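You operate a simulated robot arm through the tools that you are given. There is no shell and no other tool. Be economical: measure what you need, move in short steps, check, and stop when the job is done.

The job below is to be done with a simulated two-armed robot. You get a single attempt, and the scene is never put back.

## Task
Tidy the wipes: bin the yellow one, fold the blue one in half.
Fine: yellow wipe in the red bin, lid shut; the folded wipe stays on the bench top by the soap tank.

The check looks at the end state, three seconds after you hand in, the way a careful person would. Anything else that was tipped, shoved, dropped, spilled or broken makes it a failure. Lids that push on must go on centred and level and be pressed home; caps that screw on are set level and turned clockwise until they are tight. Flat cloth is picked up by pressing the open fingertips on it (5 to 10 N) and closing them slowly along it; thin cloth reads only 2 to 8 mm in the jaws.

## Robot
Two 6-joint arms with two-finger parallel grippers on one trunk, on a base that drives. Base frame: it is fixed to the floor where the robot stands at the start and does not move with it; the origin is under the middle of the robot, x ahead of it, y to its left, z up. Lengths are in mm, angles in degrees, forces in N, time in s.
The left shoulder is at the start at [-77, 177, 832], the right one opposite. With the tool pointing down near the work surface each hand reaches from about 400 to 700 mm from the robot's upright axis, wherever it stands, measured 20 degrees to its own side. Places, roughly: bench top by the soap tank [800, -600, 900]; inside of the red bin [600, 100, 300]; red bin lid [600, 100, 600]. Payload 1.57 kg a hand.
The TCP of each hand is the grasp point between the finger pads, 30 mm short of the fingertips. In the tool frame z runs along the fingers and y along their closing line. The gripper opens to 80 mm. The fingers are 17 mm wide and 12 mm thick; the gripper's body (40 by 82 mm) begins 80 mm behind the TCP.
Orientation is that of the tool frame in the base frame, as a unit quaternion [w, x, y, z]. With the fingers straight down and closing along the base's y, the tool's x points along the base's -x, its y along +y and its z along -z.

## Interface
- The arms move only by the tool play_rows. It takes "left_rows", "right_rows" or both (then of equal length, played together; a hand with none holds still); each is a list of rows, each an object of numbers (a shift or turn left out is 0, a gripper value left out holds the last): "hand": the opening, from 0 (shut) to 1 (fully open); "tx", "ty", "tz": the shift along the tool's x, y, z in mm; "rx", "ry", "rz": the turn, a rotation vector about the tool's x, y, z in rad. In form: [{"hand": .., "tx": .., "ty": .., "tz": .., "rx": .., "ry": .., "rz": ..}, ...]. A call has 1 to 8 rows; each row shifts and turns the commanded pose from where the row before left it, along the tool's axes as they then stand. Rows are played at 5 a second. More than 50 mm and 8.6 degrees between two rows, or a gripper value outside its range, and nothing of the call is played. Where a pose cannot be reached the arm comes as near as it can. A force on the tool above 40 N (or 10 N above the force at the start of the call, whichever is more), or a blocked arm, ends the call early, and 0.2 s more pass. Each finger travels about 72 mm/s and halts on what it meets, pressing with about 27 N; the grip force reading is that of the motor and also rises with nothing between the fingers. The clock runs only during rows and for 0.2 s after the last one: add rows that do not move to give the fingers time. The reply holds the time, the measured pose of the TCP, the force on the tool along the base axes, the opening and the grip force, in the units named above and with some noise, with the torque about the TCP (base axes, N m) and any sound that the robot's microphone picked up.
- Cameras (640 x 400 px; columns grow to the right, rows downward): "scene" is now at [26.1, -20, 1543.9]; the picture's right is [-0.25, -0.97, 0.00], its down [-0.82, 0.21, -0.53] and it looks along [0.51, -0.13, -0.85] (base axes); focal length 284 px, centre (320, 200). "left" rides on the left gripper at [72, 7, -122] in its tool frame; the picture's right is [-0.09, 1.00, 0.00], its down [-0.84, -0.08, -0.54] and it looks along [-0.54, -0.05, 0.84] (tool axes); focal length 238 px, centre (320, 200). "right" rides on the right gripper at [72, -7, -122] in its tool frame; the picture's right is [0.09, 1.00, 0.00], its down [-0.84, 0.08, -0.54] and it looks along [-0.54, 0.05, 0.84] (tool axes); focal length 238 px, centre (320, 200). There is no depth. A picture from a camera that has moved, and an enlarged one, comes with that camera's place and axes in the base frame and with its lens.
- get_image(camera): a new picture of that camera. No time passes.
- lift_body(by): slides the trunk up (or, below 0, down) by that many mm; the arms and the scene camera ride with it, the base frame stays. It gives what a move gives, with no picture.
- steer(legs): drives the robot by 1 to 6 legs, each [ahead, left, turn to the left] in mm, mm and degrees, along the robot's own axes; the way and the turn of a leg run together, so that a leg with both is an arc; at most 1500 mm and 180 degrees a leg. The arms and the cameras ride along, it lands a little off, and it stops where it bumps. It gives what a move gives.
- turn_head(pan, tilt): turns the head with the scene camera to pan (to the left, within 143 degrees either way) and tilt (down, from -29 to 69), counted from straight ahead of the robot. It gives what a move gives.
- inspect(camera, box): a new picture of the part [left, top, right, bottom] of that camera's present view, enlarged. No time passes.
- close_job(): hands the job in; it is judged then, once.

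Work in short steps. Places have to be worked out from the pictures, the camera data and where the tool is seen: move nearer, look again, correct. Check each grasp and each placing, and mend what went wrong. You have 120 turns and 92 pictures in all, those below and enlarged ones among them. Open the grippers and draw the arms clear of the work before you hand the job in, unless the task says otherwise; then end with one line.

The tools are called after "Emit:" by a JSON object that holds its "name" and its "arguments". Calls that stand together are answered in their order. play_rows: Moves the arms, as the interface text tells. Its arguments: {"type":"object","properties":{"left_rows":{"type":"array"},"right_rows":{"type":"array"}},"required":[]} The other tools are called the same way: lift_body (by) slides the trunk up or down; steer (legs) drives the base; turn_head (pan, tilt) turns the head that bears the scene camera; get_image (camera) takes a picture; inspect (camera, box) takes an enlarged picture of a part of a camera's view; close_job () hands the job in.

At the start:

```text
t: 0.0
left_tcp_pos: [394.0, 124.7, 1148.7]
left_tool_rot: [-0.001, 0.0, 1.0, 0.0]
left_force: [0.5, 0.6, -0.1]
left_wrist_torque: [-0.01, 0.01, 0.01]
left_width: 80.0
left_gripper_force: 0.0
right_tcp_pos: [405.3, -251.0, 1119.2]
right_tool_rot: [0.0, 0.0, 1.0, 0.0]
right_force: [-0.4, 0.3, 0.4]
right_wrist_torque: [0.01, 0.01, -0.01]
right_width: 80.0
right_gripper_force: 0.1
trunk travel left (down, up): [-275.0, 53.0]
robot x, y, heading: [-4.4, 2.5, 0.1]
head pan, tilt: [-14.3, 57.9]
```

scene: 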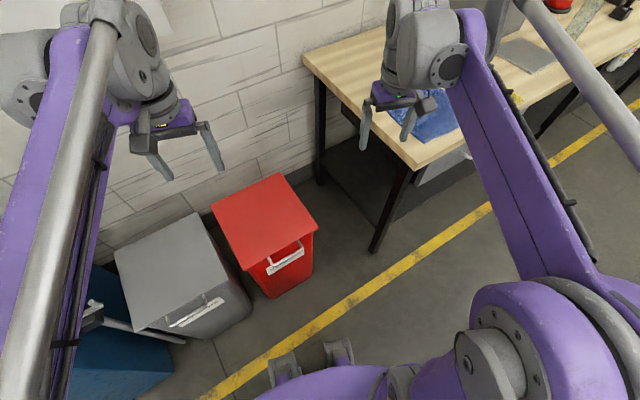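
right: 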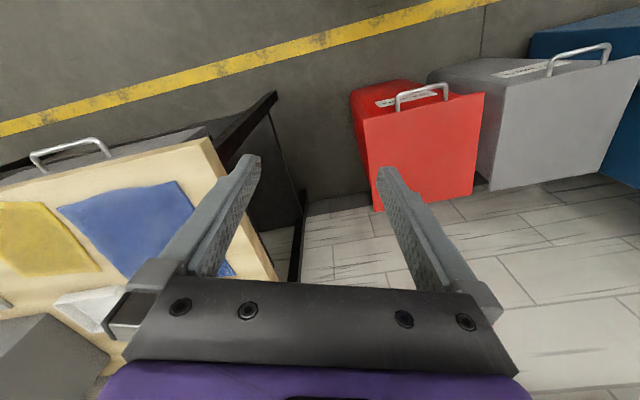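
left: 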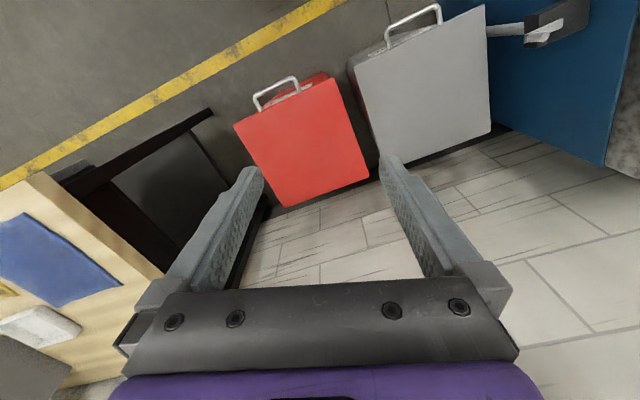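

The wrist views show the bench on the right with a blue wipe and a yellow wipe, and the red bin in the middle. I'll turn the head to the bench for a better look.

Emit:
{"name": "turn_head", "arguments": {"pan": -45, "tilt": 45}}

Emit:
{"name": "get_image", "arguments": {"camera": "scene"}}

```text
t: 1.0
left_tcp_pos: [394.3, 127.4, 1148.7]
left_tool_rot: [0.0, -0.001, 1.0, 0.001]
left_force: [0.2, 0.5, 0.7]
left_wrist_torque: [0.02, 0.01, 0.0]
left_width: 80.0
left_gripper_force: 0.1
right_tcp_pos: [405.6, -252.8, 1117.8]
right_tool_rot: [0.0, 0.0, 1.0, 0.0]
right_force: [-0.1, -1.0, 0.5]
right_wrist_torque: [-0.01, 0.02, 0.01]
right_width: 80.1
right_gripper_force: 0.0
trunk travel left (down, up): [-275.0, 53.0]
robot x, y, heading: [-0.1, -0.1, -0.1]
head pan, tilt: [-45.0, 45.0]
```

```text
88 pictures are left
camera scene: at [16.8, -60.5, 1560.9], right [-0.71, -0.71, 0.0], down [-0.5, 0.5, -0.71], along [0.5, -0.5, -0.71], focal length 284 px, centre (320, 200)
```

scene: 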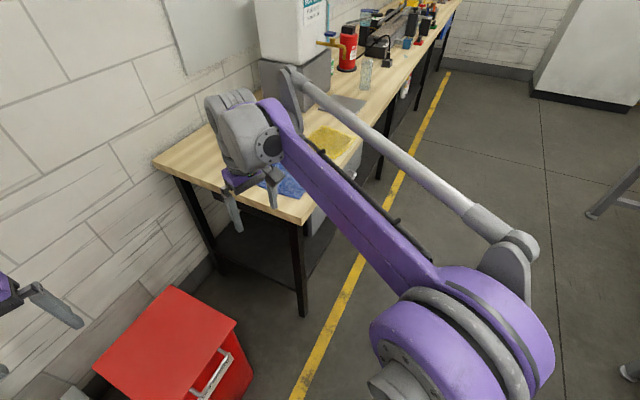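

Bench near corner works out near [455,-409,900], with the end edge running about 16° off x. Now a look at the bin's lid and handle, and at the wipes through the right wrist camera.

Emit:
{"name": "inspect", "arguments": {"camera": "left", "box": [200, 0, 520, 220]}}

Emit:
{"name": "turn_head", "arguments": {"pan": 0, "tilt": 60}}

Emit:
{"name": "inspect", "arguments": {"camera": "scene", "box": [80, 100, 480, 350]}}

Emit:
{"name": "inspect", "arguments": {"camera": "right", "box": [0, 100, 320, 400]}}

```text
1.82 times, centred on (360, 110) of left
camera zoom: at [321.0, 131.9, 1271.5], right [0.09, 1.0, 0.0], down [0.84, -0.08, 0.54], along [0.54, -0.05, -0.84], focal length 433 px, centre (247, 364)
```

zoom: 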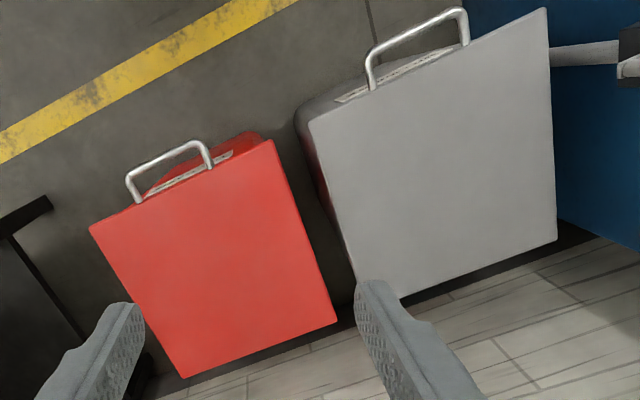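

```text
t: 2.1
left_tcp_pos: [394.7, 126.5, 1149.9]
left_tool_rot: [0.0, 0.0, 1.0, 0.0]
left_force: [0.6, 0.0, 0.2]
left_wrist_torque: [0.0, 0.0, -0.03]
left_width: 79.7
left_gripper_force: 0.1
right_tcp_pos: [405.6, -253.5, 1117.8]
right_tool_rot: [0.0, -0.001, 1.0, 0.0]
right_force: [0.6, -0.5, 0.3]
right_wrist_torque: [0.02, -0.01, -0.01]
right_width: 80.1
right_gripper_force: 0.1
trunk travel left (down, up): [-275.0, 53.0]
robot x, y, heading: [2.0, 2.3, -0.2]
head pan, tilt: [0.0, 60.0]
```

```text
1.60 times, centred on (280, 225) of scene
camera zoom: at [25.9, -3.1, 1541.4], right [0.0, -1.0, 0.0], down [-0.87, 0.0, -0.5], along [0.5, 0.0, -0.87], focal length 454 px, centre (384, 160)
```

zoom: 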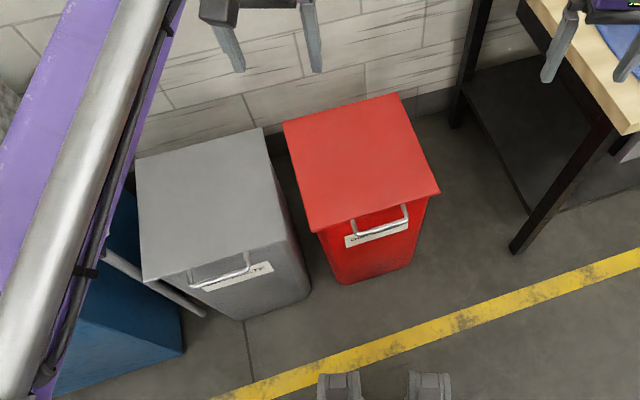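

```text
1.33 times, centred on (160, 250) of right
camera zoom: at [332.6, -260.2, 1239.9], right [-0.09, 1.0, 0.0], down [0.84, 0.08, 0.54], along [0.54, 0.05, -0.84], focal length 318 px, centre (533, 133)
```

zoom: 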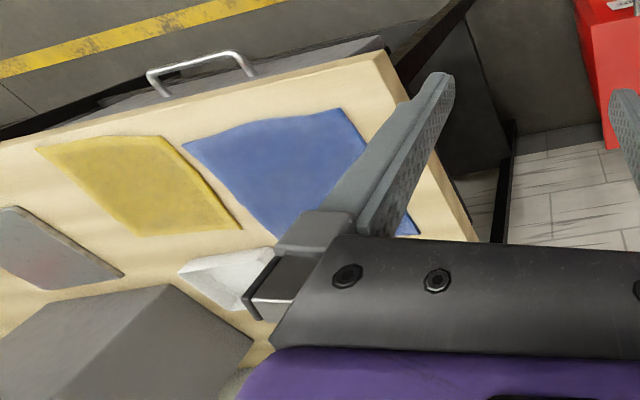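

The lid is a flat, wall-side-hinged plate at z≈600 with a horizontal loop handle centred near [395,2,600]. Blue is about 230 mm square, yellow about 175, both roughly squared to the bench (17° heading). I'll turn to face the bench squarely and drive right in front of the wipes.

Emit:
{"name": "steer", "arguments": {"legs": [[-60, 0, 0], [0, 0, 16.7], [0, -775, 0]]}}

Emit:
{"name": "turn_head", "arguments": {"pan": -5, "tilt": 50}}

Emit:
{"name": "get_image", "arguments": {"camera": "scene"}}

Emit:
{"name": "get_image", "arguments": {"camera": "right"}}

```text
t: 10.7
left_tcp_pos: [505.6, -484.5, 1149.2]
left_tool_rot: [0.0, -0.158, 0.987, 0.001]
left_force: [-0.2, 0.5, 0.8]
left_wrist_torque: [0.01, -0.02, 0.02]
left_width: 80.2
left_gripper_force: 0.1
right_tcp_pos: [634.4, -841.1, 1118.2]
right_tool_rot: [0.0, -0.158, 0.987, 0.0]
right_force: [0.5, -0.3, 0.0]
right_wrist_torque: [-0.01, 0.02, -0.03]
right_width: 80.0
right_gripper_force: 0.0
trunk travel left (down, up): [-275.0, 53.0]
robot x, y, heading: [172.3, -729.3, 18.0]
head pan, tilt: [0.0, 60.0]
```

```text
t: 11.4
left_tcp_pos: [507.4, -486.6, 1149.8]
left_tool_rot: [0.0, -0.159, 0.987, 0.0]
left_force: [0.0, 0.3, -0.1]
left_wrist_torque: [-0.04, 0.0, -0.01]
left_width: 80.0
left_gripper_force: 0.1
right_tcp_pos: [634.9, -841.1, 1117.7]
right_tool_rot: [0.0, -0.158, 0.987, 0.0]
right_force: [-0.4, 1.0, -0.1]
right_wrist_torque: [0.0, 0.0, 0.03]
right_width: 79.8
right_gripper_force: 0.1
trunk travel left (down, up): [-275.0, 53.0]
robot x, y, heading: [173.5, -731.2, 18.2]
head pan, tilt: [-5.0, 50.0]
```

```text
84 pictures are left
camera scene: at [207.6, -727.4, 1553.9], right [0.23, -0.97, 0.0], down [-0.75, -0.18, -0.64], along [0.63, 0.15, -0.77], focal length 284 px, centre (320, 200)
```

scene: 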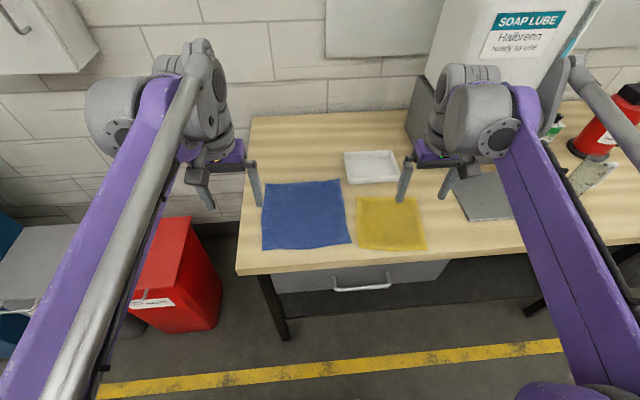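

```text
83 pictures are left
camera right: at [568.2, -872.1, 1239.9], right [-0.4, 0.92, 0.0], down [0.77, 0.34, 0.54], along [0.5, 0.22, -0.84], focal length 238 px, centre (320, 200)
```

right: 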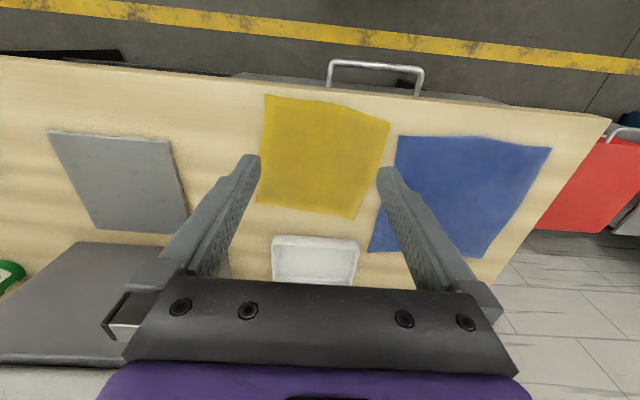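

Both wipes are now in easy reach: yellow centre [716,-812], from two cameras in agreement, with a white dish behind it. I'll bring the right hand over the yellow wipe's middle at a hover.

Emit:
{"name": "play_rows", "arguments": {"right_rows": [{"hand": 1, "tx": -20, "tz": 38}, {"tx": -20, "tz": 38}, {"tx": -20, "tz": 38}, {"tx": -20, "tz": 34}, {}]}}

Emit:
{"name": "get_image", "arguments": {"camera": "right"}}

```text
t: 12.6
left_tcp_pos: [505.7, -485.3, 1150.4]
left_tool_rot: [-0.001, -0.159, 0.987, 0.0]
left_force: [-0.6, 0.3, 0.4]
left_wrist_torque: [-0.01, -0.04, 0.02]
left_width: 79.9
left_gripper_force: 0.0
right_tcp_pos: [708.0, -817.3, 970.4]
right_tool_rot: [0.0, -0.158, 0.987, 0.0]
right_force: [-0.1, 0.2, -0.3]
right_wrist_torque: [0.03, -0.03, -0.01]
right_width: 79.9
right_gripper_force: 0.1
trunk travel left (down, up): [-275.0, 53.0]
robot x, y, heading: [172.7, -726.1, 18.1]
head pan, tilt: [-5.0, 50.0]
```

```text
82 pictures are left
camera right: at [641.0, -848.4, 1091.9], right [-0.4, 0.92, 0.0], down [0.77, 0.34, 0.54], along [0.5, 0.22, -0.84], focal length 238 px, centre (320, 200)
```

right: 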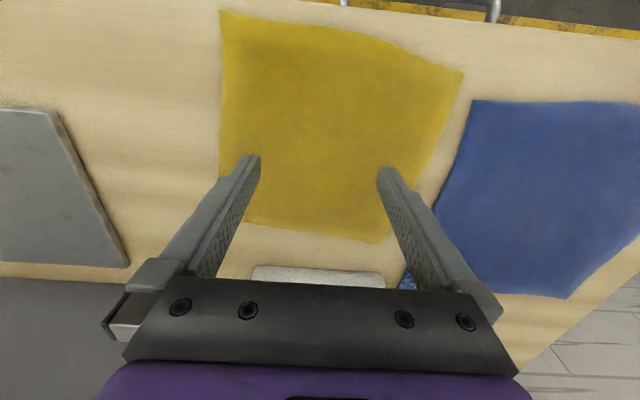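

The hand sits over the middle of the yellow wipe, fingertips about 40 mm up. Descending gently until I feel contact.

Emit:
{"name": "play_rows", "arguments": {"right_rows": [{"tz": 14}, {"tz": 12}, {"tz": 8}, {}, {}]}}

```text
t: 13.8
left_tcp_pos: [507.3, -487.1, 1148.9]
left_tool_rot: [0.0, -0.158, 0.987, 0.0]
left_force: [-0.2, -0.1, -0.4]
left_wrist_torque: [-0.02, 0.02, 0.0]
left_width: 79.6
left_gripper_force: 0.0
right_tcp_pos: [711.5, -817.4, 936.1]
right_tool_rot: [0.0, -0.159, 0.987, 0.001]
right_force: [0.6, -0.4, 0.3]
right_wrist_torque: [0.0, 0.03, 0.0]
right_width: 80.1
right_gripper_force: 0.0
trunk travel left (down, up): [-275.0, 53.0]
robot x, y, heading: [172.0, -730.9, 18.3]
head pan, tilt: [-5.0, 50.0]
```

No contact yet at z 936; continuing in small steps.

Emit:
{"name": "play_rows", "arguments": {"right_rows": [{"tz": 2}, {"tz": 2}, {"tz": 1}, {}]}}

```text
t: 14.8
left_tcp_pos: [506.2, -486.9, 1149.3]
left_tool_rot: [-0.001, -0.158, 0.987, 0.0]
left_force: [0.9, 0.5, -0.7]
left_wrist_torque: [-0.03, -0.01, 0.0]
left_width: 80.1
left_gripper_force: 0.1
right_tcp_pos: [711.2, -816.0, 931.7]
right_tool_rot: [0.0, -0.158, 0.987, 0.0]
right_force: [0.1, -0.1, -0.2]
right_wrist_torque: [0.0, 0.03, -0.02]
right_width: 80.0
right_gripper_force: 0.0
trunk travel left (down, up): [-275.0, 53.0]
robot x, y, heading: [168.1, -729.1, 18.1]
head pan, tilt: [-5.0, 50.0]
```

Still free at 931.7; one more small step.

Emit:
{"name": "play_rows", "arguments": {"right_rows": [{"tz": 1}, {"tz": 1}, {}]}}

```text
t: 15.6
left_tcp_pos: [506.9, -486.6, 1150.3]
left_tool_rot: [0.0, -0.157, 0.988, 0.0]
left_force: [0.5, 0.3, -0.6]
left_wrist_torque: [0.0, -0.03, 0.03]
left_width: 80.3
left_gripper_force: 0.0
right_tcp_pos: [710.9, -817.2, 930.6]
right_tool_rot: [-0.001, -0.157, 0.988, 0.0]
right_force: [-0.5, 0.9, -1.0]
right_wrist_torque: [0.0, -0.02, 0.02]
right_width: 80.0
right_gripper_force: 0.1
trunk travel left (down, up): [-275.0, 53.0]
robot x, y, heading: [172.9, -732.1, 18.1]
head pan, tilt: [-5.0, 50.0]
```

Near the surface; pressing slightly further.

Emit:
{"name": "play_rows", "arguments": {"right_rows": [{"tz": 1}, {"tz": 0.7}, {}]}}

```text
t: 16.4
left_tcp_pos: [506.7, -485.9, 1149.4]
left_tool_rot: [0.001, -0.158, 0.987, -0.001]
left_force: [0.5, 0.4, -0.4]
left_wrist_torque: [0.02, -0.01, -0.03]
left_width: 79.8
left_gripper_force: 0.1
right_tcp_pos: [711.7, -817.2, 925.9]
right_tool_rot: [0.0, -0.158, 0.987, 0.0]
right_force: [-0.6, -0.4, 0.7]
right_wrist_torque: [-0.02, 0.02, 0.0]
right_width: 79.8
right_gripper_force: 0.0
trunk travel left (down, up): [-275.0, 53.0]
robot x, y, heading: [169.0, -730.8, 18.3]
head pan, tilt: [-5.0, 50.0]
```

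Emit:
{"name": "play_rows", "arguments": {"right_rows": [{"tz": 1.5}, {"tz": 1}, {}]}}

```text
t: 17.2
left_tcp_pos: [506.3, -486.7, 1149.2]
left_tool_rot: [0.0, -0.158, 0.987, 0.0]
left_force: [0.1, 0.4, 0.8]
left_wrist_torque: [0.02, -0.04, 0.0]
left_width: 79.7
left_gripper_force: 0.3
right_tcp_pos: [710.9, -815.8, 925.4]
right_tool_rot: [0.0, -0.158, 0.987, 0.0]
right_force: [0.7, 0.6, 1.2]
right_wrist_torque: [-0.01, 0.02, 0.01]
right_width: 80.2
right_gripper_force: 0.1
trunk travel left (down, up): [-275.0, 53.0]
robot x, y, heading: [172.7, -725.7, 18.2]
head pan, tilt: [-5.0, 50.0]
```

Maybe just grazing now; stepping on in small increments.

Emit:
{"name": "play_rows", "arguments": {"right_rows": [{"tz": 1}, {"tz": 1}, {}]}}

Emit:
{"name": "inspect", "arguments": {"camera": "right", "box": [200, 80, 440, 240]}}

```text
t: 18.0
left_tcp_pos: [507.4, -486.2, 1149.2]
left_tool_rot: [0.0, -0.158, 0.987, 0.0]
left_force: [0.0, 0.5, 0.7]
left_wrist_torque: [0.01, 0.02, 0.02]
left_width: 80.1
left_gripper_force: 0.2
right_tcp_pos: [710.8, -818.3, 923.1]
right_tool_rot: [0.0, -0.158, 0.987, 0.0]
right_force: [-0.1, 0.3, -0.1]
right_wrist_torque: [0.03, -0.01, 0.0]
right_width: 80.0
right_gripper_force: 0.0
trunk travel left (down, up): [-275.0, 53.0]
robot x, y, heading: [170.4, -727.4, 18.2]
head pan, tilt: [-5.0, 50.0]
```

```text
2.50 times, centred on (320, 160) of right
camera zoom: at [644.0, -847.8, 1044.7], right [-0.4, 0.92, 0.0], down [0.77, 0.34, 0.54], along [0.5, 0.22, -0.84], focal length 596 px, centre (320, 300)
```

zoom: 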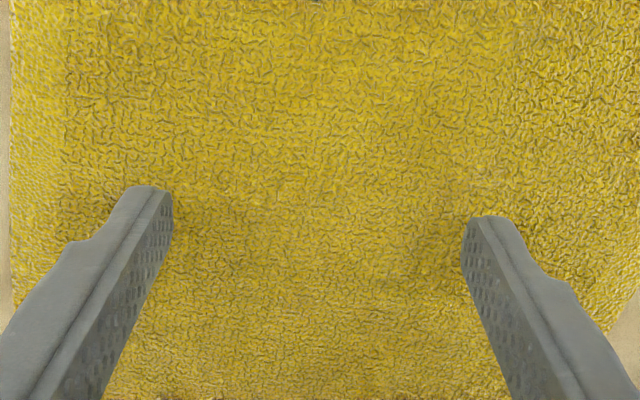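

No contact yet; the bench must be a bit lower than 900. Continuing down.

Emit:
{"name": "play_rows", "arguments": {"right_rows": [{"tz": 1.5}, {"tz": 1.5}, {"tz": 1.5}, {}]}}

```text
t: 19.0
left_tcp_pos: [506.6, -485.0, 1150.0]
left_tool_rot: [-0.001, -0.158, 0.987, -0.001]
left_force: [-0.1, 0.0, 0.3]
left_wrist_torque: [-0.01, 0.02, 0.03]
left_width: 79.8
left_gripper_force: 0.0
right_tcp_pos: [710.2, -816.7, 917.9]
right_tool_rot: [0.0, -0.158, 0.987, 0.0]
right_force: [0.7, -0.5, -0.3]
right_wrist_torque: [-0.01, 0.01, -0.04]
right_width: 80.1
right_gripper_force: 0.1
trunk travel left (down, up): [-275.0, 53.0]
robot x, y, heading: [169.2, -728.6, 18.2]
head pan, tilt: [-5.0, 50.0]
```

Emit:
{"name": "play_rows", "arguments": {"right_rows": [{"tz": 1.5}, {"tz": 1.5}, {"tz": 1.5}, {"tz": 1.5}, {}]}}

```text
t: 20.2
left_tcp_pos: [506.1, -486.0, 1150.9]
left_tool_rot: [0.0, -0.158, 0.987, 0.0]
left_force: [0.0, -0.2, 0.9]
left_wrist_torque: [-0.04, -0.03, 0.0]
left_width: 79.9
left_gripper_force: 0.1
right_tcp_pos: [710.8, -815.0, 913.2]
right_tool_rot: [0.0, -0.158, 0.987, 0.001]
right_force: [-0.1, -1.5, 5.6]
right_wrist_torque: [-0.07, 0.0, -0.04]
right_width: 80.0
right_gripper_force: 0.0
trunk travel left (down, up): [-275.0, 53.0]
robot x, y, heading: [167.9, -731.6, 18.3]
head pan, tilt: [-5.0, 50.0]
```

Contact, 5.6 N at TCP z 913 (bench top ≈ 883). Now closing slowly along the cloth.

Emit:
{"name": "play_rows", "arguments": {"right_rows": [{"tz": 0.4, "hand": 0.94}, {"hand": 0.87}, {"hand": 0.8}, {"hand": 0.73}, {"hand": 0.66}, {"hand": 0.59}, {"hand": 0.52}, {"hand": 0.45}]}}

```text
t: 22.0
left_tcp_pos: [506.4, -486.0, 1150.6]
left_tool_rot: [0.001, -0.158, 0.987, 0.0]
left_force: [-0.4, 0.0, 0.1]
left_wrist_torque: [0.0, 0.01, -0.02]
left_width: 79.8
left_gripper_force: 0.1
right_tcp_pos: [709.8, -816.7, 912.7]
right_tool_rot: [0.0, -0.158, 0.987, 0.0]
right_force: [1.5, -0.6, 12.7]
right_wrist_torque: [-0.02, -0.01, 0.02]
right_width: 33.5
right_gripper_force: 0.1
trunk travel left (down, up): [-275.0, 53.0]
robot x, y, heading: [171.0, -731.6, 18.3]
head pan, tilt: [-5.0, 50.0]
```

Force crept to 12.7 N; easing up slightly and finishing the close.

Emit:
{"name": "play_rows", "arguments": {"right_rows": [{"tz": -0.5, "hand": 0.38}, {"hand": 0.31}, {"hand": 0.24}, {"hand": 0.17}, {"hand": 0.1}, {"hand": 0.04}, {"hand": 0}, {}]}}

Emit:
{"name": "get_image", "arguments": {"camera": "right"}}

```text
t: 23.8
left_tcp_pos: [506.4, -486.4, 1150.5]
left_tool_rot: [0.0, -0.157, 0.988, -0.001]
left_force: [0.3, 0.6, -0.5]
left_wrist_torque: [0.02, 0.01, 0.0]
left_width: 79.9
left_gripper_force: 0.0
right_tcp_pos: [711.1, -817.0, 912.6]
right_tool_rot: [0.0, -0.158, 0.987, 0.0]
right_force: [1.0, -1.2, 11.5]
right_wrist_torque: [-0.07, -0.06, -0.01]
right_width: 5.8
right_gripper_force: 26.1
trunk travel left (down, up): [-275.0, 53.0]
robot x, y, heading: [170.5, -731.1, 18.4]
head pan, tilt: [-5.0, 50.0]
```

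```text
80 pictures are left
camera right: at [643.3, -846.4, 1034.8], right [-0.4, 0.92, 0.0], down [0.77, 0.34, 0.54], along [0.5, 0.22, -0.84], focal length 238 px, centre (320, 200)
```

right: 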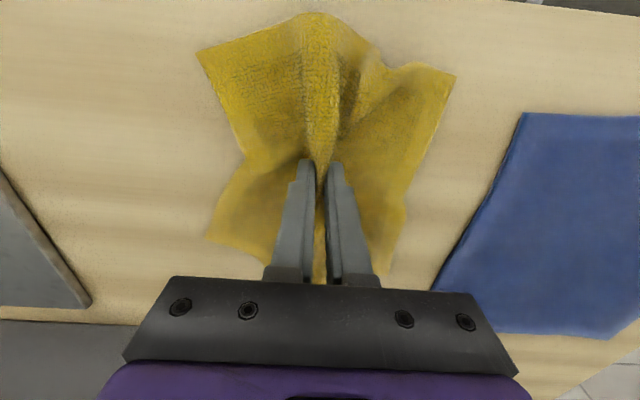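

The wipe is pinched (5.8 mm). Lifting straight up and checking.

Emit:
{"name": "play_rows", "arguments": {"right_rows": [{"tz": -15}, {"tz": -30}, {"tz": -40}, {"tz": -45}, {"tz": -45}, {"tz": -40}, {}]}}

Emit:
{"name": "get_image", "arguments": {"camera": "scene"}}

```text
t: 25.4
left_tcp_pos: [507.2, -486.7, 1149.4]
left_tool_rot: [0.0, -0.158, 0.988, 0.0]
left_force: [0.1, 1.0, -0.2]
left_wrist_torque: [0.03, 0.03, -0.02]
left_width: 80.1
left_gripper_force: 0.0
right_tcp_pos: [709.8, -816.0, 1129.5]
right_tool_rot: [0.0, -0.158, 0.987, 0.001]
right_force: [1.1, 0.4, 0.9]
right_wrist_torque: [0.01, 0.01, 0.0]
right_width: 5.0
right_gripper_force: 25.2
trunk travel left (down, up): [-275.0, 53.0]
robot x, y, heading: [173.7, -730.4, 18.1]
head pan, tilt: [-5.0, 50.0]
```

```text
79 pictures are left
camera scene: at [207.7, -727.4, 1554.0], right [0.23, -0.97, 0.0], down [-0.75, -0.18, -0.64], along [0.63, 0.15, -0.77], focal length 284 px, centre (320, 200)
```

scene: 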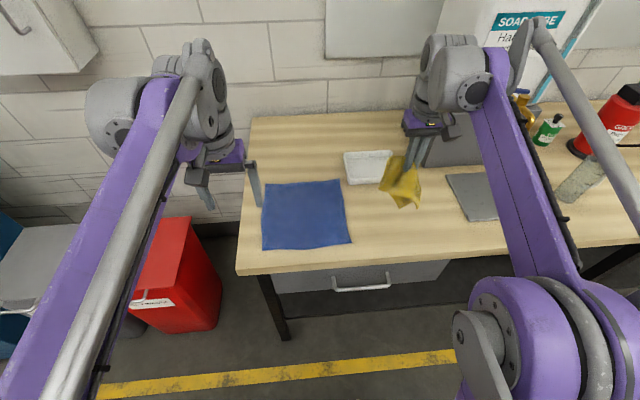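

The yellow wipe is held clear of the bench. Now driving left to the bin (its handle should end up ~440 mm ahead and ~65 mm left of the robot axis), then lowering the trunk.

Emit:
{"name": "steer", "arguments": {"legs": [[0, 565, 0]]}}

Emit:
{"name": "lift_body", "arguments": {"by": -200}}

Emit:
{"name": "turn_head", "arguments": {"pan": 0, "tilt": 55}}

Emit:
{"name": "get_image", "arguments": {"camera": "scene"}}

Emit:
{"name": "get_image", "arguments": {"camera": "left"}}

```text
t: 31.0
left_tcp_pos: [324.8, 61.1, 1150.6]
left_tool_rot: [0.0, -0.16, 0.987, 0.0]
left_force: [0.5, -0.2, -0.1]
left_wrist_torque: [-0.02, 0.02, 0.01]
left_width: 80.0
left_gripper_force: 0.1
right_tcp_pos: [529.3, -268.0, 1128.2]
right_tool_rot: [-0.001, -0.16, 0.987, 0.0]
right_force: [-0.1, 0.2, -0.1]
right_wrist_torque: [0.01, 0.02, -0.01]
right_width: 5.1
right_gripper_force: 25.4
trunk travel left (down, up): [-275.0, 53.0]
robot x, y, heading: [-14.5, -184.4, 18.6]
head pan, tilt: [-5.0, 50.0]
```

```text
t: 33.1
left_tcp_pos: [325.3, 60.9, 949.2]
left_tool_rot: [0.0, -0.159, 0.987, 0.0]
left_force: [-0.2, 0.0, 0.1]
left_wrist_torque: [0.0, -0.01, 0.01]
left_width: 80.2
left_gripper_force: 0.0
right_tcp_pos: [529.3, -268.6, 928.2]
right_tool_rot: [-0.001, -0.16, 0.987, 0.0]
right_force: [0.1, 0.0, 0.7]
right_wrist_torque: [-0.03, -0.01, -0.01]
right_width: 5.1
right_gripper_force: 25.0
trunk travel left (down, up): [-75.0, 253.0]
robot x, y, heading: [-8.7, -181.0, 18.3]
head pan, tilt: [-5.0, 50.0]
```

```text
t: 33.8
left_tcp_pos: [325.0, 60.7, 950.0]
left_tool_rot: [0.0, -0.16, 0.987, -0.001]
left_force: [0.1, 0.0, -0.5]
left_wrist_torque: [-0.02, -0.01, 0.04]
left_width: 79.9
left_gripper_force: 0.0
right_tcp_pos: [530.5, -269.3, 928.5]
right_tool_rot: [0.0, -0.16, 0.987, 0.0]
right_force: [0.5, 0.1, -0.8]
right_wrist_torque: [0.03, -0.01, -0.03]
right_width: 5.1
right_gripper_force: 25.2
trunk travel left (down, up): [-75.0, 253.0]
robot x, y, heading: [-7.7, -180.6, 18.4]
head pan, tilt: [0.0, 55.0]
```

```text
78 pictures are left
camera scene: at [48.9, -166.3, 1341.0], right [0.32, -0.95, 0.0], down [-0.78, -0.26, -0.57], along [0.54, 0.18, -0.82], focal length 284 px, centre (320, 200)
```

scene: 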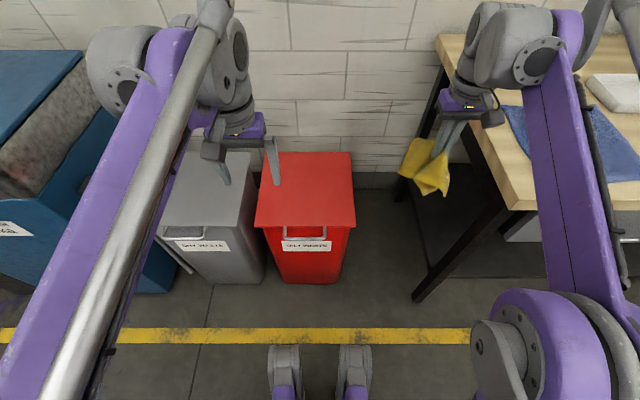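

```text
77 pictures are left
camera left: at [253.0, 44.3, 1071.5], right [-0.23, 0.97, 0.0], down [0.82, 0.19, 0.54], along [0.53, 0.12, -0.84], focal length 238 px, centre (320, 200)
```

left: 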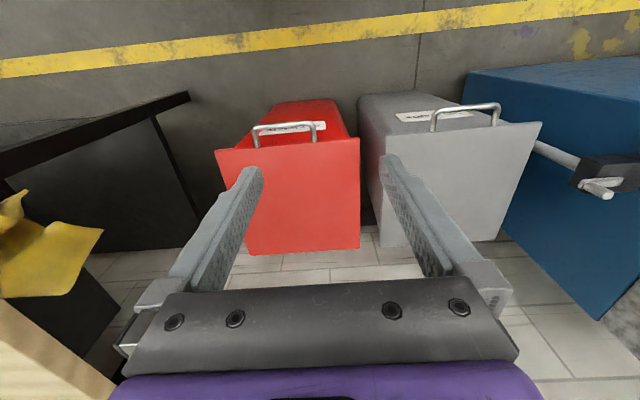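

Well aligned with the bin. Zooming on the handle in both views to triangulate it.

Emit:
{"name": "inspect", "arguments": {"camera": "scene", "box": [240, 140, 380, 290]}}

Emit:
{"name": "inspect", "arguments": {"camera": "left", "box": [200, 90, 380, 270]}}

```text
2.67 times, centred on (310, 215) of scene
camera zoom: at [48.9, -166.3, 1341.0], right [0.32, -0.95, 0.0], down [-0.78, -0.26, -0.57], along [0.54, 0.18, -0.82], focal length 757 px, centre (347, 160)
```

zoom: 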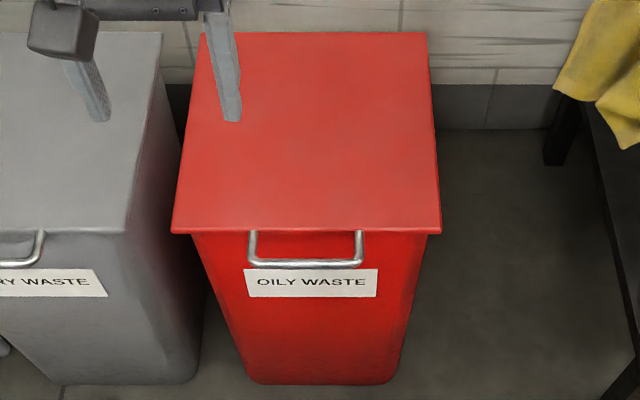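

```text
2.22 times, centred on (290, 180) of left
camera zoom: at [253.0, 44.3, 1071.5], right [-0.23, 0.97, 0.0], down [0.82, 0.19, 0.54], along [0.53, 0.12, -0.84], focal length 530 px, centre (387, 244)
```

zoom: 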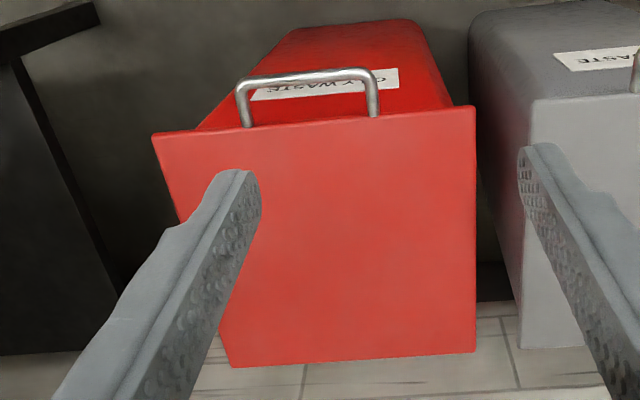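

Handle bar triangulated in the robot's frame: 443 mm ahead, 43 mm left, z≈597, with ~33 mm clear to the lid edge; hinge ~785 ahead, so swing radius ≈343. I'll turn the left hand 90° so it closes front-to-back, with the fingers narrowed to 24 mm.

Emit:
{"name": "play_rows", "arguments": {"left_rows": [{"rz": 0.1428, "hand": 0.3}, {"rz": 0.1428}, {"rz": 0.1428}, {"rz": 0.1428}, {"rz": 0.1428}, {"rz": 0.1428}, {"rz": 0.1428}, {"rz": 0.1428}]}}

Emit:
{"name": "play_rows", "arguments": {"left_rows": [{"rz": 0.1428}, {"rz": 0.1428}, {"rz": 0.1428}, {}]}}

```text
t: 35.6
left_tcp_pos: [325.9, 61.7, 951.5]
left_tool_rot: [0.0, 0.401, 0.916, 0.0]
left_force: [-0.2, 0.5, 0.4]
left_wrist_torque: [0.0, 0.02, 0.01]
left_width: 24.2
left_gripper_force: 0.0
right_tcp_pos: [528.3, -267.9, 927.8]
right_tool_rot: [0.0, -0.158, 0.987, 0.0]
right_force: [0.1, 0.2, -0.1]
right_wrist_torque: [0.0, 0.01, -0.01]
right_width: 5.1
right_gripper_force: 25.7
trunk travel left (down, up): [-75.0, 253.0]
robot x, y, heading: [-7.3, -179.9, 18.4]
head pan, tilt: [0.0, 55.0]
```

```text
t: 36.6
left_tcp_pos: [325.4, 62.3, 949.8]
left_tool_rot: [0.0, 0.586, 0.811, 0.0]
left_force: [-0.3, -0.1, -0.1]
left_wrist_torque: [-0.01, -0.01, 0.03]
left_width: 23.9
left_gripper_force: 0.0
right_tcp_pos: [529.7, -268.0, 927.6]
right_tool_rot: [0.0, -0.161, 0.987, 0.001]
right_force: [-0.5, -0.4, -0.6]
right_wrist_torque: [-0.05, 0.01, -0.02]
right_width: 5.1
right_gripper_force: 25.4
trunk travel left (down, up): [-75.0, 253.0]
robot x, y, heading: [-11.0, -182.3, 18.6]
head pan, tilt: [0.0, 55.0]
```

Orientation is right (tool x = left, y = ahead). Moving to hover with tips about 25 mm above the bar.

Emit:
{"name": "play_rows", "arguments": {"left_rows": [{"tx": -13, "ty": 13, "tz": 40}, {"tx": -13, "ty": 13, "tz": 40}, {"tx": -14, "ty": 13, "tz": 40}, {"tx": -14, "ty": 12, "tz": 40}, {"tz": 45}, {"tz": 45}, {"tz": 45}, {}]}}

Emit:
{"name": "get_image", "arguments": {"camera": "left"}}

Emit:
{"name": "inspect", "arguments": {"camera": "scene", "box": [220, 120, 400, 290]}}

```text
t: 38.4
left_tcp_pos: [390.4, 22.4, 655.8]
left_tool_rot: [0.0, 0.584, 0.811, 0.0]
left_force: [-0.1, 0.3, 0.5]
left_wrist_torque: [0.0, 0.01, -0.01]
left_width: 24.2
left_gripper_force: 0.0
right_tcp_pos: [530.2, -268.6, 928.8]
right_tool_rot: [0.0, -0.161, 0.987, 0.0]
right_force: [-0.4, 0.2, -0.3]
right_wrist_torque: [-0.01, 0.0, -0.02]
right_width: 5.2
right_gripper_force: 25.7
trunk travel left (down, up): [-75.0, 253.0]
robot x, y, heading: [-8.7, -182.8, 18.6]
head pan, tilt: [0.0, 55.0]
```

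```text
74 pictures are left
camera left: at [373.4, 92.2, 777.5], right [0.97, 0.23, 0.0], down [0.19, -0.82, 0.54], along [0.12, -0.53, -0.84], focal length 238 px, centre (320, 200)
```

left: 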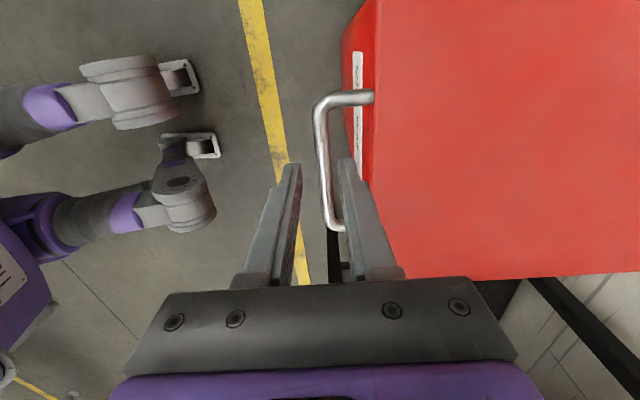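

```text
2.35 times, centred on (310, 205) of scene
camera zoom: at [48.7, -166.3, 1341.0], right [0.32, -0.95, 0.0], down [-0.78, -0.26, -0.57], along [0.54, 0.18, -0.82], focal length 668 px, centre (344, 188)
```

zoom: 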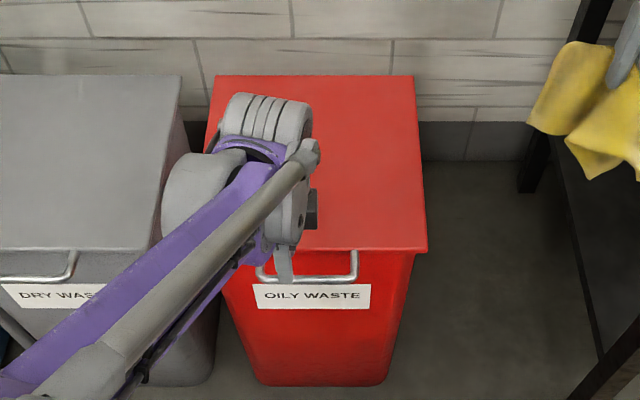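

Camera check puts the bar at F≈443 and the hand is at F 443, L 68: the fingers straddle the bar. Descending ~48 mm.

Emit:
{"name": "play_rows", "arguments": {"left_rows": [{"tz": 15}, {"tz": 15}, {"tz": 10}, {"tz": 8}, {}]}}

Emit:
{"name": "get_image", "arguments": {"camera": "left"}}

```text
t: 39.6
left_tcp_pos: [389.9, 25.7, 606.6]
left_tool_rot: [-0.001, 0.585, 0.811, 0.001]
left_force: [-0.3, -0.5, 0.5]
left_wrist_torque: [0.01, 0.01, 0.02]
left_width: 24.1
left_gripper_force: 0.0
right_tcp_pos: [529.9, -269.3, 928.3]
right_tool_rot: [0.0, -0.16, 0.987, 0.0]
right_force: [0.2, -0.5, 0.6]
right_wrist_torque: [0.0, -0.01, -0.01]
right_width: 5.3
right_gripper_force: 25.2
trunk travel left (down, up): [-75.0, 253.0]
robot x, y, heading: [-8.7, -184.5, 18.3]
head pan, tilt: [0.0, 55.0]
```

```text
72 pictures are left
camera left: at [372.6, 95.3, 728.2], right [0.97, 0.23, 0.0], down [0.19, -0.82, 0.54], along [0.12, -0.53, -0.84], focal length 238 px, centre (320, 200)
```

left: 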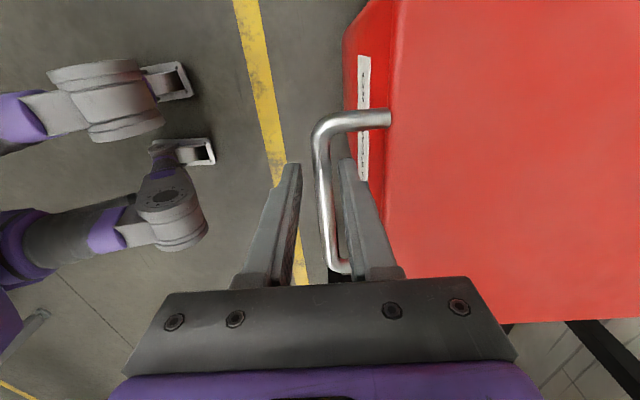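

The bar lies between the fingers and no contact force shows. Closing.

Emit:
{"name": "play_rows", "arguments": {"left_rows": [{"tz": 4}, {"hand": 0.2}, {"hand": 0.1}, {"hand": 0}, {}, {}]}}

```text
t: 41.0
left_tcp_pos: [393.3, 27.3, 602.1]
left_tool_rot: [0.001, 0.585, 0.811, 0.002]
left_force: [35.3, 12.1, 12.1]
left_wrist_torque: [0.57, -0.36, -0.29]
left_width: 11.7
left_gripper_force: 29.0
right_tcp_pos: [531.6, -266.7, 928.1]
right_tool_rot: [-0.001, -0.159, 0.987, 0.0]
right_force: [0.5, 0.3, 0.5]
right_wrist_torque: [-0.02, -0.01, 0.0]
right_width: 5.1
right_gripper_force: 25.5
trunk travel left (down, up): [-75.0, 253.0]
robot x, y, heading: [-12.5, -183.1, 18.5]
head pan, tilt: [0.0, 55.0]
```

The bar is gripped (11.7 mm), but it drags the hand forward with ~37 N; relieving by shifting the command ahead.

Emit:
{"name": "play_rows", "arguments": {"left_rows": [{"ty": 2}, {"ty": 1.5}, {}]}}

```text
t: 41.8
left_tcp_pos: [393.2, 27.5, 601.6]
left_tool_rot: [0.0, 0.585, 0.811, 0.0]
left_force: [9.7, 2.9, -3.0]
left_wrist_torque: [0.05, -0.09, -0.37]
left_width: 12.0
left_gripper_force: 29.8
right_tcp_pos: [530.2, -267.4, 927.3]
right_tool_rot: [0.0, -0.16, 0.987, 0.0]
right_force: [-0.6, 0.1, -0.5]
right_wrist_torque: [0.0, 0.0, -0.01]
right_width: 5.1
right_gripper_force: 25.3
trunk travel left (down, up): [-75.0, 253.0]
robot x, y, heading: [-12.0, -180.5, 18.5]
head pan, tilt: [0.0, 55.0]
```

Well relieved. Starting to open: small arc steps of 4° (rx −0.07, ~24 mm up).

Emit:
{"name": "play_rows", "arguments": {"left_rows": [{"ty": 1, "tz": -6, "rx": -0.0175}, {"tz": -12, "ty": 0.3, "rx": -0.035}, {"tz": -12, "ty": 0.3, "rx": -0.035}, {}]}}

```text
t: 42.8
left_tcp_pos: [392.9, 27.6, 630.4]
left_tool_rot: [0.026, 0.585, 0.81, 0.035]
left_force: [2.9, -4.2, -2.5]
left_wrist_torque: [-0.38, -0.13, -0.38]
left_width: 11.6
left_gripper_force: 28.7
right_tcp_pos: [529.6, -268.5, 928.0]
right_tool_rot: [0.0, -0.16, 0.987, 0.0]
right_force: [1.2, -0.9, 0.4]
right_wrist_torque: [-0.02, -0.02, -0.02]
right_width: 5.3
right_gripper_force: 25.1
trunk travel left (down, up): [-75.0, 253.0]
robot x, y, heading: [-9.3, -184.0, 18.3]
head pan, tilt: [0.0, 55.0]
```

Forces are low; the lid is moving. Continuing the arc.

Emit:
{"name": "play_rows", "arguments": {"left_rows": [{"tz": -20.4, "ty": 0.6, "rx": -0.06}, {"tz": -20.4, "ty": 0.6, "rx": -0.06}, {"tz": -20.4, "ty": 0.6, "rx": -0.06}, {"tz": -20.4, "ty": 0.6, "rx": -0.06}, {}]}}

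Emit:
{"name": "get_image", "arguments": {"camera": "scene"}}

```text
t: 43.4
left_tcp_pos: [396.9, 29.8, 669.5]
left_tool_rot: [0.063, 0.582, 0.806, 0.086]
left_force: [14.7, 4.8, -4.6]
left_wrist_torque: [0.05, -0.26, -0.32]
left_width: 11.8
left_gripper_force: 28.8
right_tcp_pos: [531.2, -268.0, 927.6]
right_tool_rot: [0.0, -0.159, 0.987, 0.0]
right_force: [-0.6, -0.7, 0.3]
right_wrist_torque: [-0.01, 0.0, -0.01]
right_width: 5.1
right_gripper_force: 25.1
trunk travel left (down, up): [-75.0, 253.0]
robot x, y, heading: [-10.0, -184.6, 18.3]
head pan, tilt: [0.0, 55.0]
stopped in row 3 (left hand): the force on the tool passed its limit at 46 N (the readings are from after the stop); the commanded pose is now the measured one
```

```text
71 pictures are left
camera scene: at [50.2, -165.9, 1340.9], right [0.32, -0.95, 0.0], down [-0.78, -0.26, -0.57], along [0.54, 0.18, -0.82], focal length 284 px, centre (320, 200)
```

scene: 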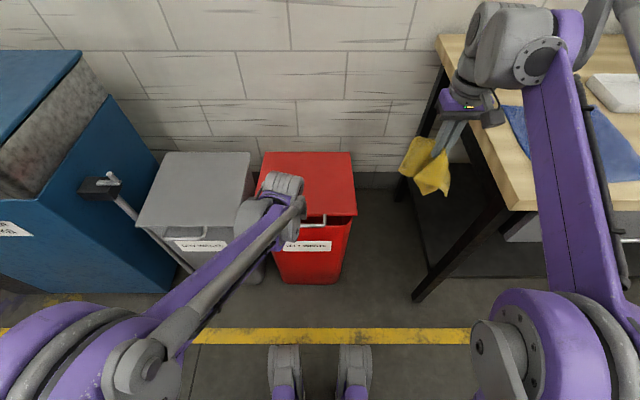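

I see: the bar drags the hand forward because I under-fed the forward component (the hand tilts opposite to the lid, the bar rolling in the pads, which is fine). Recomputing the arc properly: lid angle θ≈11.5°, hand tilt 12°; next steps include the forward part.

Emit:
{"name": "play_rows", "arguments": {"left_rows": [{"ty": 1.5}, {"ty": 10.3, "tz": -21.4, "rx": -0.07}, {"ty": 13.1, "tz": -19.7, "rx": -0.07}, {}]}}

```text
t: 44.4
left_tcp_pos: [407.3, 32.7, 717.1]
left_tool_rot: [0.102, 0.576, 0.799, 0.142]
left_force: [-4.8, 0.1, -0.7]
left_wrist_torque: [0.16, 0.16, -0.24]
left_width: 11.5
left_gripper_force: 29.1
right_tcp_pos: [529.7, -267.9, 928.8]
right_tool_rot: [0.0, -0.16, 0.987, 0.0]
right_force: [0.1, 0.9, 0.1]
right_wrist_torque: [0.0, 0.03, -0.02]
right_width: 5.0
right_gripper_force: 25.8
trunk travel left (down, up): [-75.0, 253.0]
robot x, y, heading: [-7.9, -184.9, 18.4]
head pan, tilt: [0.0, 55.0]
```

Forces are small (≤5 N). Continuing with the fitted angle (θ≈17°, tilt 20°).

Emit:
{"name": "play_rows", "arguments": {"left_rows": [{"ty": 14.7, "tz": -18.3, "rx": -0.07}, {"ty": 17.4, "tz": -16.1, "rx": -0.07}, {"ty": 19.5, "tz": -13.5, "rx": -0.07}, {}]}}

Emit:
{"name": "get_image", "arguments": {"camera": "scene"}}

```text
t: 45.4
left_tcp_pos: [434.9, 40.9, 783.5]
left_tool_rot: [0.164, 0.562, 0.779, 0.225]
left_force: [1.5, -9.8, -0.4]
left_wrist_torque: [-0.48, -0.17, -0.48]
left_width: 11.4
left_gripper_force: 29.8
right_tcp_pos: [530.8, -269.5, 928.7]
right_tool_rot: [0.001, -0.16, 0.987, 0.0]
right_force: [0.2, -0.7, 0.4]
right_wrist_torque: [-0.02, 0.03, -0.03]
right_width: 5.0
right_gripper_force: 25.5
trunk travel left (down, up): [-75.0, 253.0]
robot x, y, heading: [-6.9, -181.5, 18.5]
head pan, tilt: [0.0, 55.0]
```

```text
70 pictures are left
camera scene: at [49.7, -167.3, 1341.0], right [0.32, -0.95, 0.0], down [-0.78, -0.26, -0.57], along [0.54, 0.18, -0.82], focal length 284 px, centre (320, 200)
```

scene: 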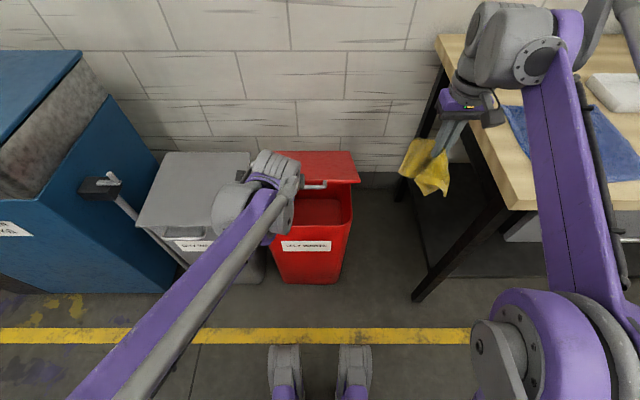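

The fitted model (R 340, θ≈29.5°) matches exactly; lid opening nicely. Continuing.

Emit:
{"name": "play_rows", "arguments": {"left_rows": [{"tx": -2, "ty": 21.3, "tz": -10.5, "rx": -0.07}, {"tx": -1, "ty": 22.5, "tz": -7.4, "rx": -0.07}, {"ty": 23.3, "tz": -4.2, "rx": -0.07}, {"ty": 23.7, "tz": -0.9, "rx": -0.07}, {}]}}

```text
t: 46.6
left_tcp_pos: [487.1, 58.9, 854.9]
left_tool_rot: [0.239, 0.533, 0.741, 0.331]
left_force: [-3.8, 10.4, -0.9]
left_wrist_torque: [0.62, 0.18, 0.71]
left_width: 11.8
left_gripper_force: 29.1
right_tcp_pos: [530.0, -266.3, 929.7]
right_tool_rot: [0.0, -0.16, 0.987, -0.001]
right_force: [-0.5, -0.7, -1.1]
right_wrist_torque: [-0.03, -0.03, -0.05]
right_width: 4.9
right_gripper_force: 25.0
trunk travel left (down, up): [-75.0, 253.0]
robot x, y, heading: [-10.6, -183.1, 18.2]
head pan, tilt: [0.0, 55.0]
```

θ≈44.6°, tilt 48°. Six more steps to bring the lid to about 68°.

Emit:
{"name": "play_rows", "arguments": {"left_rows": [{"tx": 2, "ty": 23.6, "tz": 2, "rx": -0.07}, {"ty": 23.1, "tz": 5.3, "rx": -0.07}, {"ty": 22.2, "tz": 8.4, "rx": -0.07}, {"ty": 20.8, "tz": 11.4, "rx": -0.07}, {}]}}

Emit:
{"name": "get_image", "arguments": {"camera": "scene"}}

```text
t: 47.8
left_tcp_pos: [561.3, 83.1, 909.4]
left_tool_rot: [0.31, 0.495, 0.688, 0.431]
left_force: [8.0, 4.2, -21.3]
left_wrist_torque: [-0.01, 0.29, 0.54]
left_width: 11.7
left_gripper_force: 28.9
right_tcp_pos: [532.3, -267.2, 927.5]
right_tool_rot: [-0.002, -0.16, 0.987, 0.0]
right_force: [0.6, -0.2, -0.8]
right_wrist_torque: [-0.02, 0.01, -0.01]
right_width: 5.0
right_gripper_force: 25.3
trunk travel left (down, up): [-75.0, 253.0]
robot x, y, heading: [-6.0, -180.0, 18.4]
head pan, tilt: [0.0, 55.0]
```

```text
69 pictures are left
camera scene: at [52.3, -164.8, 1340.7], right [0.32, -0.95, 0.0], down [-0.78, -0.26, -0.57], along [0.54, 0.18, -0.82], focal length 284 px, centre (320, 200)
```

scene: 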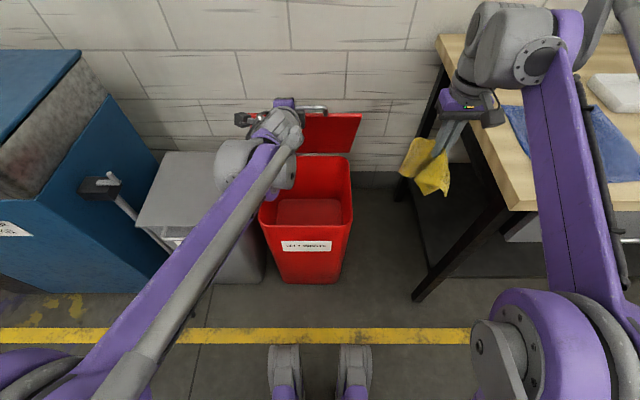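

The bin is now open ~60°. Going a bit further (to ~75°) for clearance, easing the downward pull.

Emit:
{"name": "play_rows", "arguments": {"left_rows": [{"ty": -1.8, "tz": 0.9}, {"ty": 19.0, "tz": 13.9, "rx": -0.07}, {"ty": 16.8, "tz": 16.5, "rx": -0.07}, {"ty": 14.4, "tz": 18.7, "rx": -0.07}, {}]}}

```text
t: 48.9
left_tcp_pos: [625.2, 104.2, 934.1]
left_tool_rot: [0.362, 0.46, 0.641, 0.497]
left_force: [9.4, 1.1, -39.8]
left_wrist_torque: [-0.43, 0.75, -0.01]
left_width: 11.7
left_gripper_force: 28.8
right_tcp_pos: [532.9, -267.4, 927.3]
right_tool_rot: [-0.002, -0.159, 0.987, 0.0]
right_force: [0.0, -0.4, 0.1]
right_wrist_torque: [-0.02, 0.0, 0.01]
right_width: 5.1
right_gripper_force: 25.5
trunk travel left (down, up): [-75.0, 253.0]
robot x, y, heading: [-6.7, -180.5, 18.1]
head pan, tilt: [0.0, 55.0]
stopped in row 5 (left hand): the force on the tool passed its limit at 45 N (the readings are from after the stop); the commanded pose is now the measured one
```

The lid is at about 76°, enough. Easing the hand down a few mm to relieve the 40 N pull.

Emit:
{"name": "play_rows", "arguments": {"left_rows": [{"ty": -2, "tz": 0.5}, {"ty": -2, "tz": 0.5}, {}]}}

Emit:
{"name": "get_image", "arguments": {"camera": "scene"}}

```text
t: 49.7
left_tcp_pos: [623.2, 103.2, 932.7]
left_tool_rot: [0.361, 0.461, 0.639, 0.499]
left_force: [4.9, -0.3, -19.1]
left_wrist_torque: [-0.26, 0.36, 0.22]
left_width: 12.0
left_gripper_force: 29.0
right_tcp_pos: [531.9, -268.8, 927.4]
right_tool_rot: [-0.001, -0.159, 0.987, 0.0]
right_force: [0.2, 0.0, -0.2]
right_wrist_torque: [0.01, -0.02, -0.01]
right_width: 5.2
right_gripper_force: 25.3
trunk travel left (down, up): [-75.0, 253.0]
robot x, y, heading: [-9.5, -181.6, 18.3]
head pan, tilt: [0.0, 55.0]
```

```text
68 pictures are left
camera scene: at [51.9, -165.5, 1340.9], right [0.32, -0.95, 0.0], down [-0.78, -0.26, -0.57], along [0.54, 0.18, -0.82], focal length 284 px, centre (320, 200)
```

scene: 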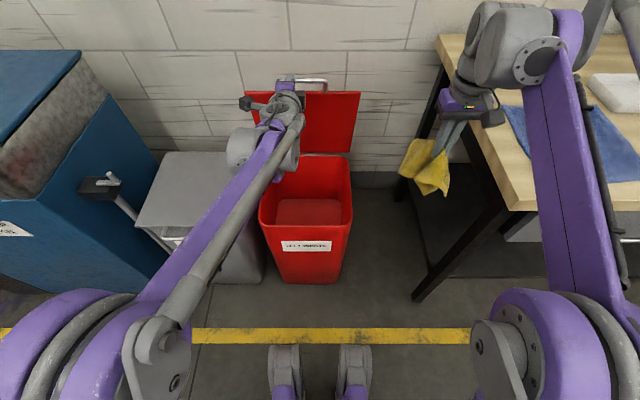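

The bin is wide open and the left hand steady. Moving the right hand at its present height towards over the bin's right half (F 590, L −30).

Emit:
{"name": "play_rows", "arguments": {"right_rows": [{"tx": -20, "ty": 37}, {"tx": -20, "ty": 37}, {"tx": -20, "ty": 37}, {"tx": -20, "ty": 37}, {"tx": -12, "ty": 37}, {"tx": -12, "ty": 37}, {}]}}

Emit:
{"name": "get_image", "arguments": {"camera": "scene"}}

Emit:
{"name": "get_image", "arguments": {"camera": "right"}}

```text
t: 51.3
left_tcp_pos: [623.3, 104.1, 933.5]
left_tool_rot: [0.361, 0.46, 0.639, 0.499]
left_force: [3.3, 0.2, -15.0]
left_wrist_torque: [-0.33, 0.24, -0.27]
left_width: 11.6
left_gripper_force: 28.9
right_tcp_pos: [536.2, -36.4, 910.5]
right_tool_rot: [-0.001, -0.16, 0.987, 0.0]
right_force: [-0.2, 0.3, 0.7]
right_wrist_torque: [0.01, 0.01, 0.0]
right_width: 5.1
right_gripper_force: 24.8
right hand out of reach, approached as far as the arm can: row 5, 6
trunk travel left (down, up): [-75.0, 253.0]
robot x, y, heading: [-7.4, -179.5, 18.5]
head pan, tilt: [0.0, 55.0]
```

```text
67 pictures are left
camera scene: at [51.4, -165.7, 1340.9], right [0.32, -0.95, 0.0], down [-0.78, -0.26, -0.57], along [0.54, 0.18, -0.82], focal length 284 px, centre (320, 200)
```

scene: 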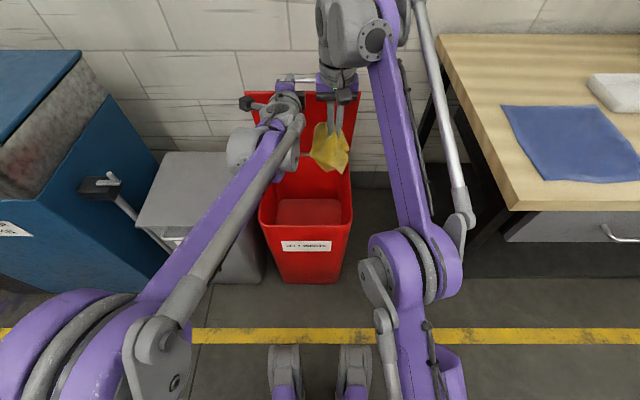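

```text
66 pictures are left
camera right: at [469.5, -66.4, 1032.3], right [-0.4, 0.92, 0.0], down [0.77, 0.34, 0.54], along [0.5, 0.22, -0.84], focal length 238 px, centre (320, 200)
```

right: 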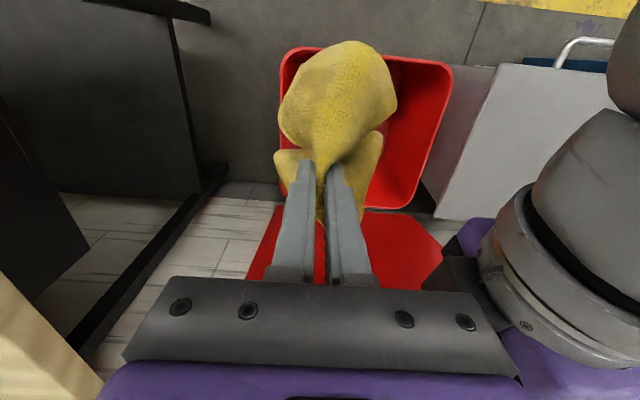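

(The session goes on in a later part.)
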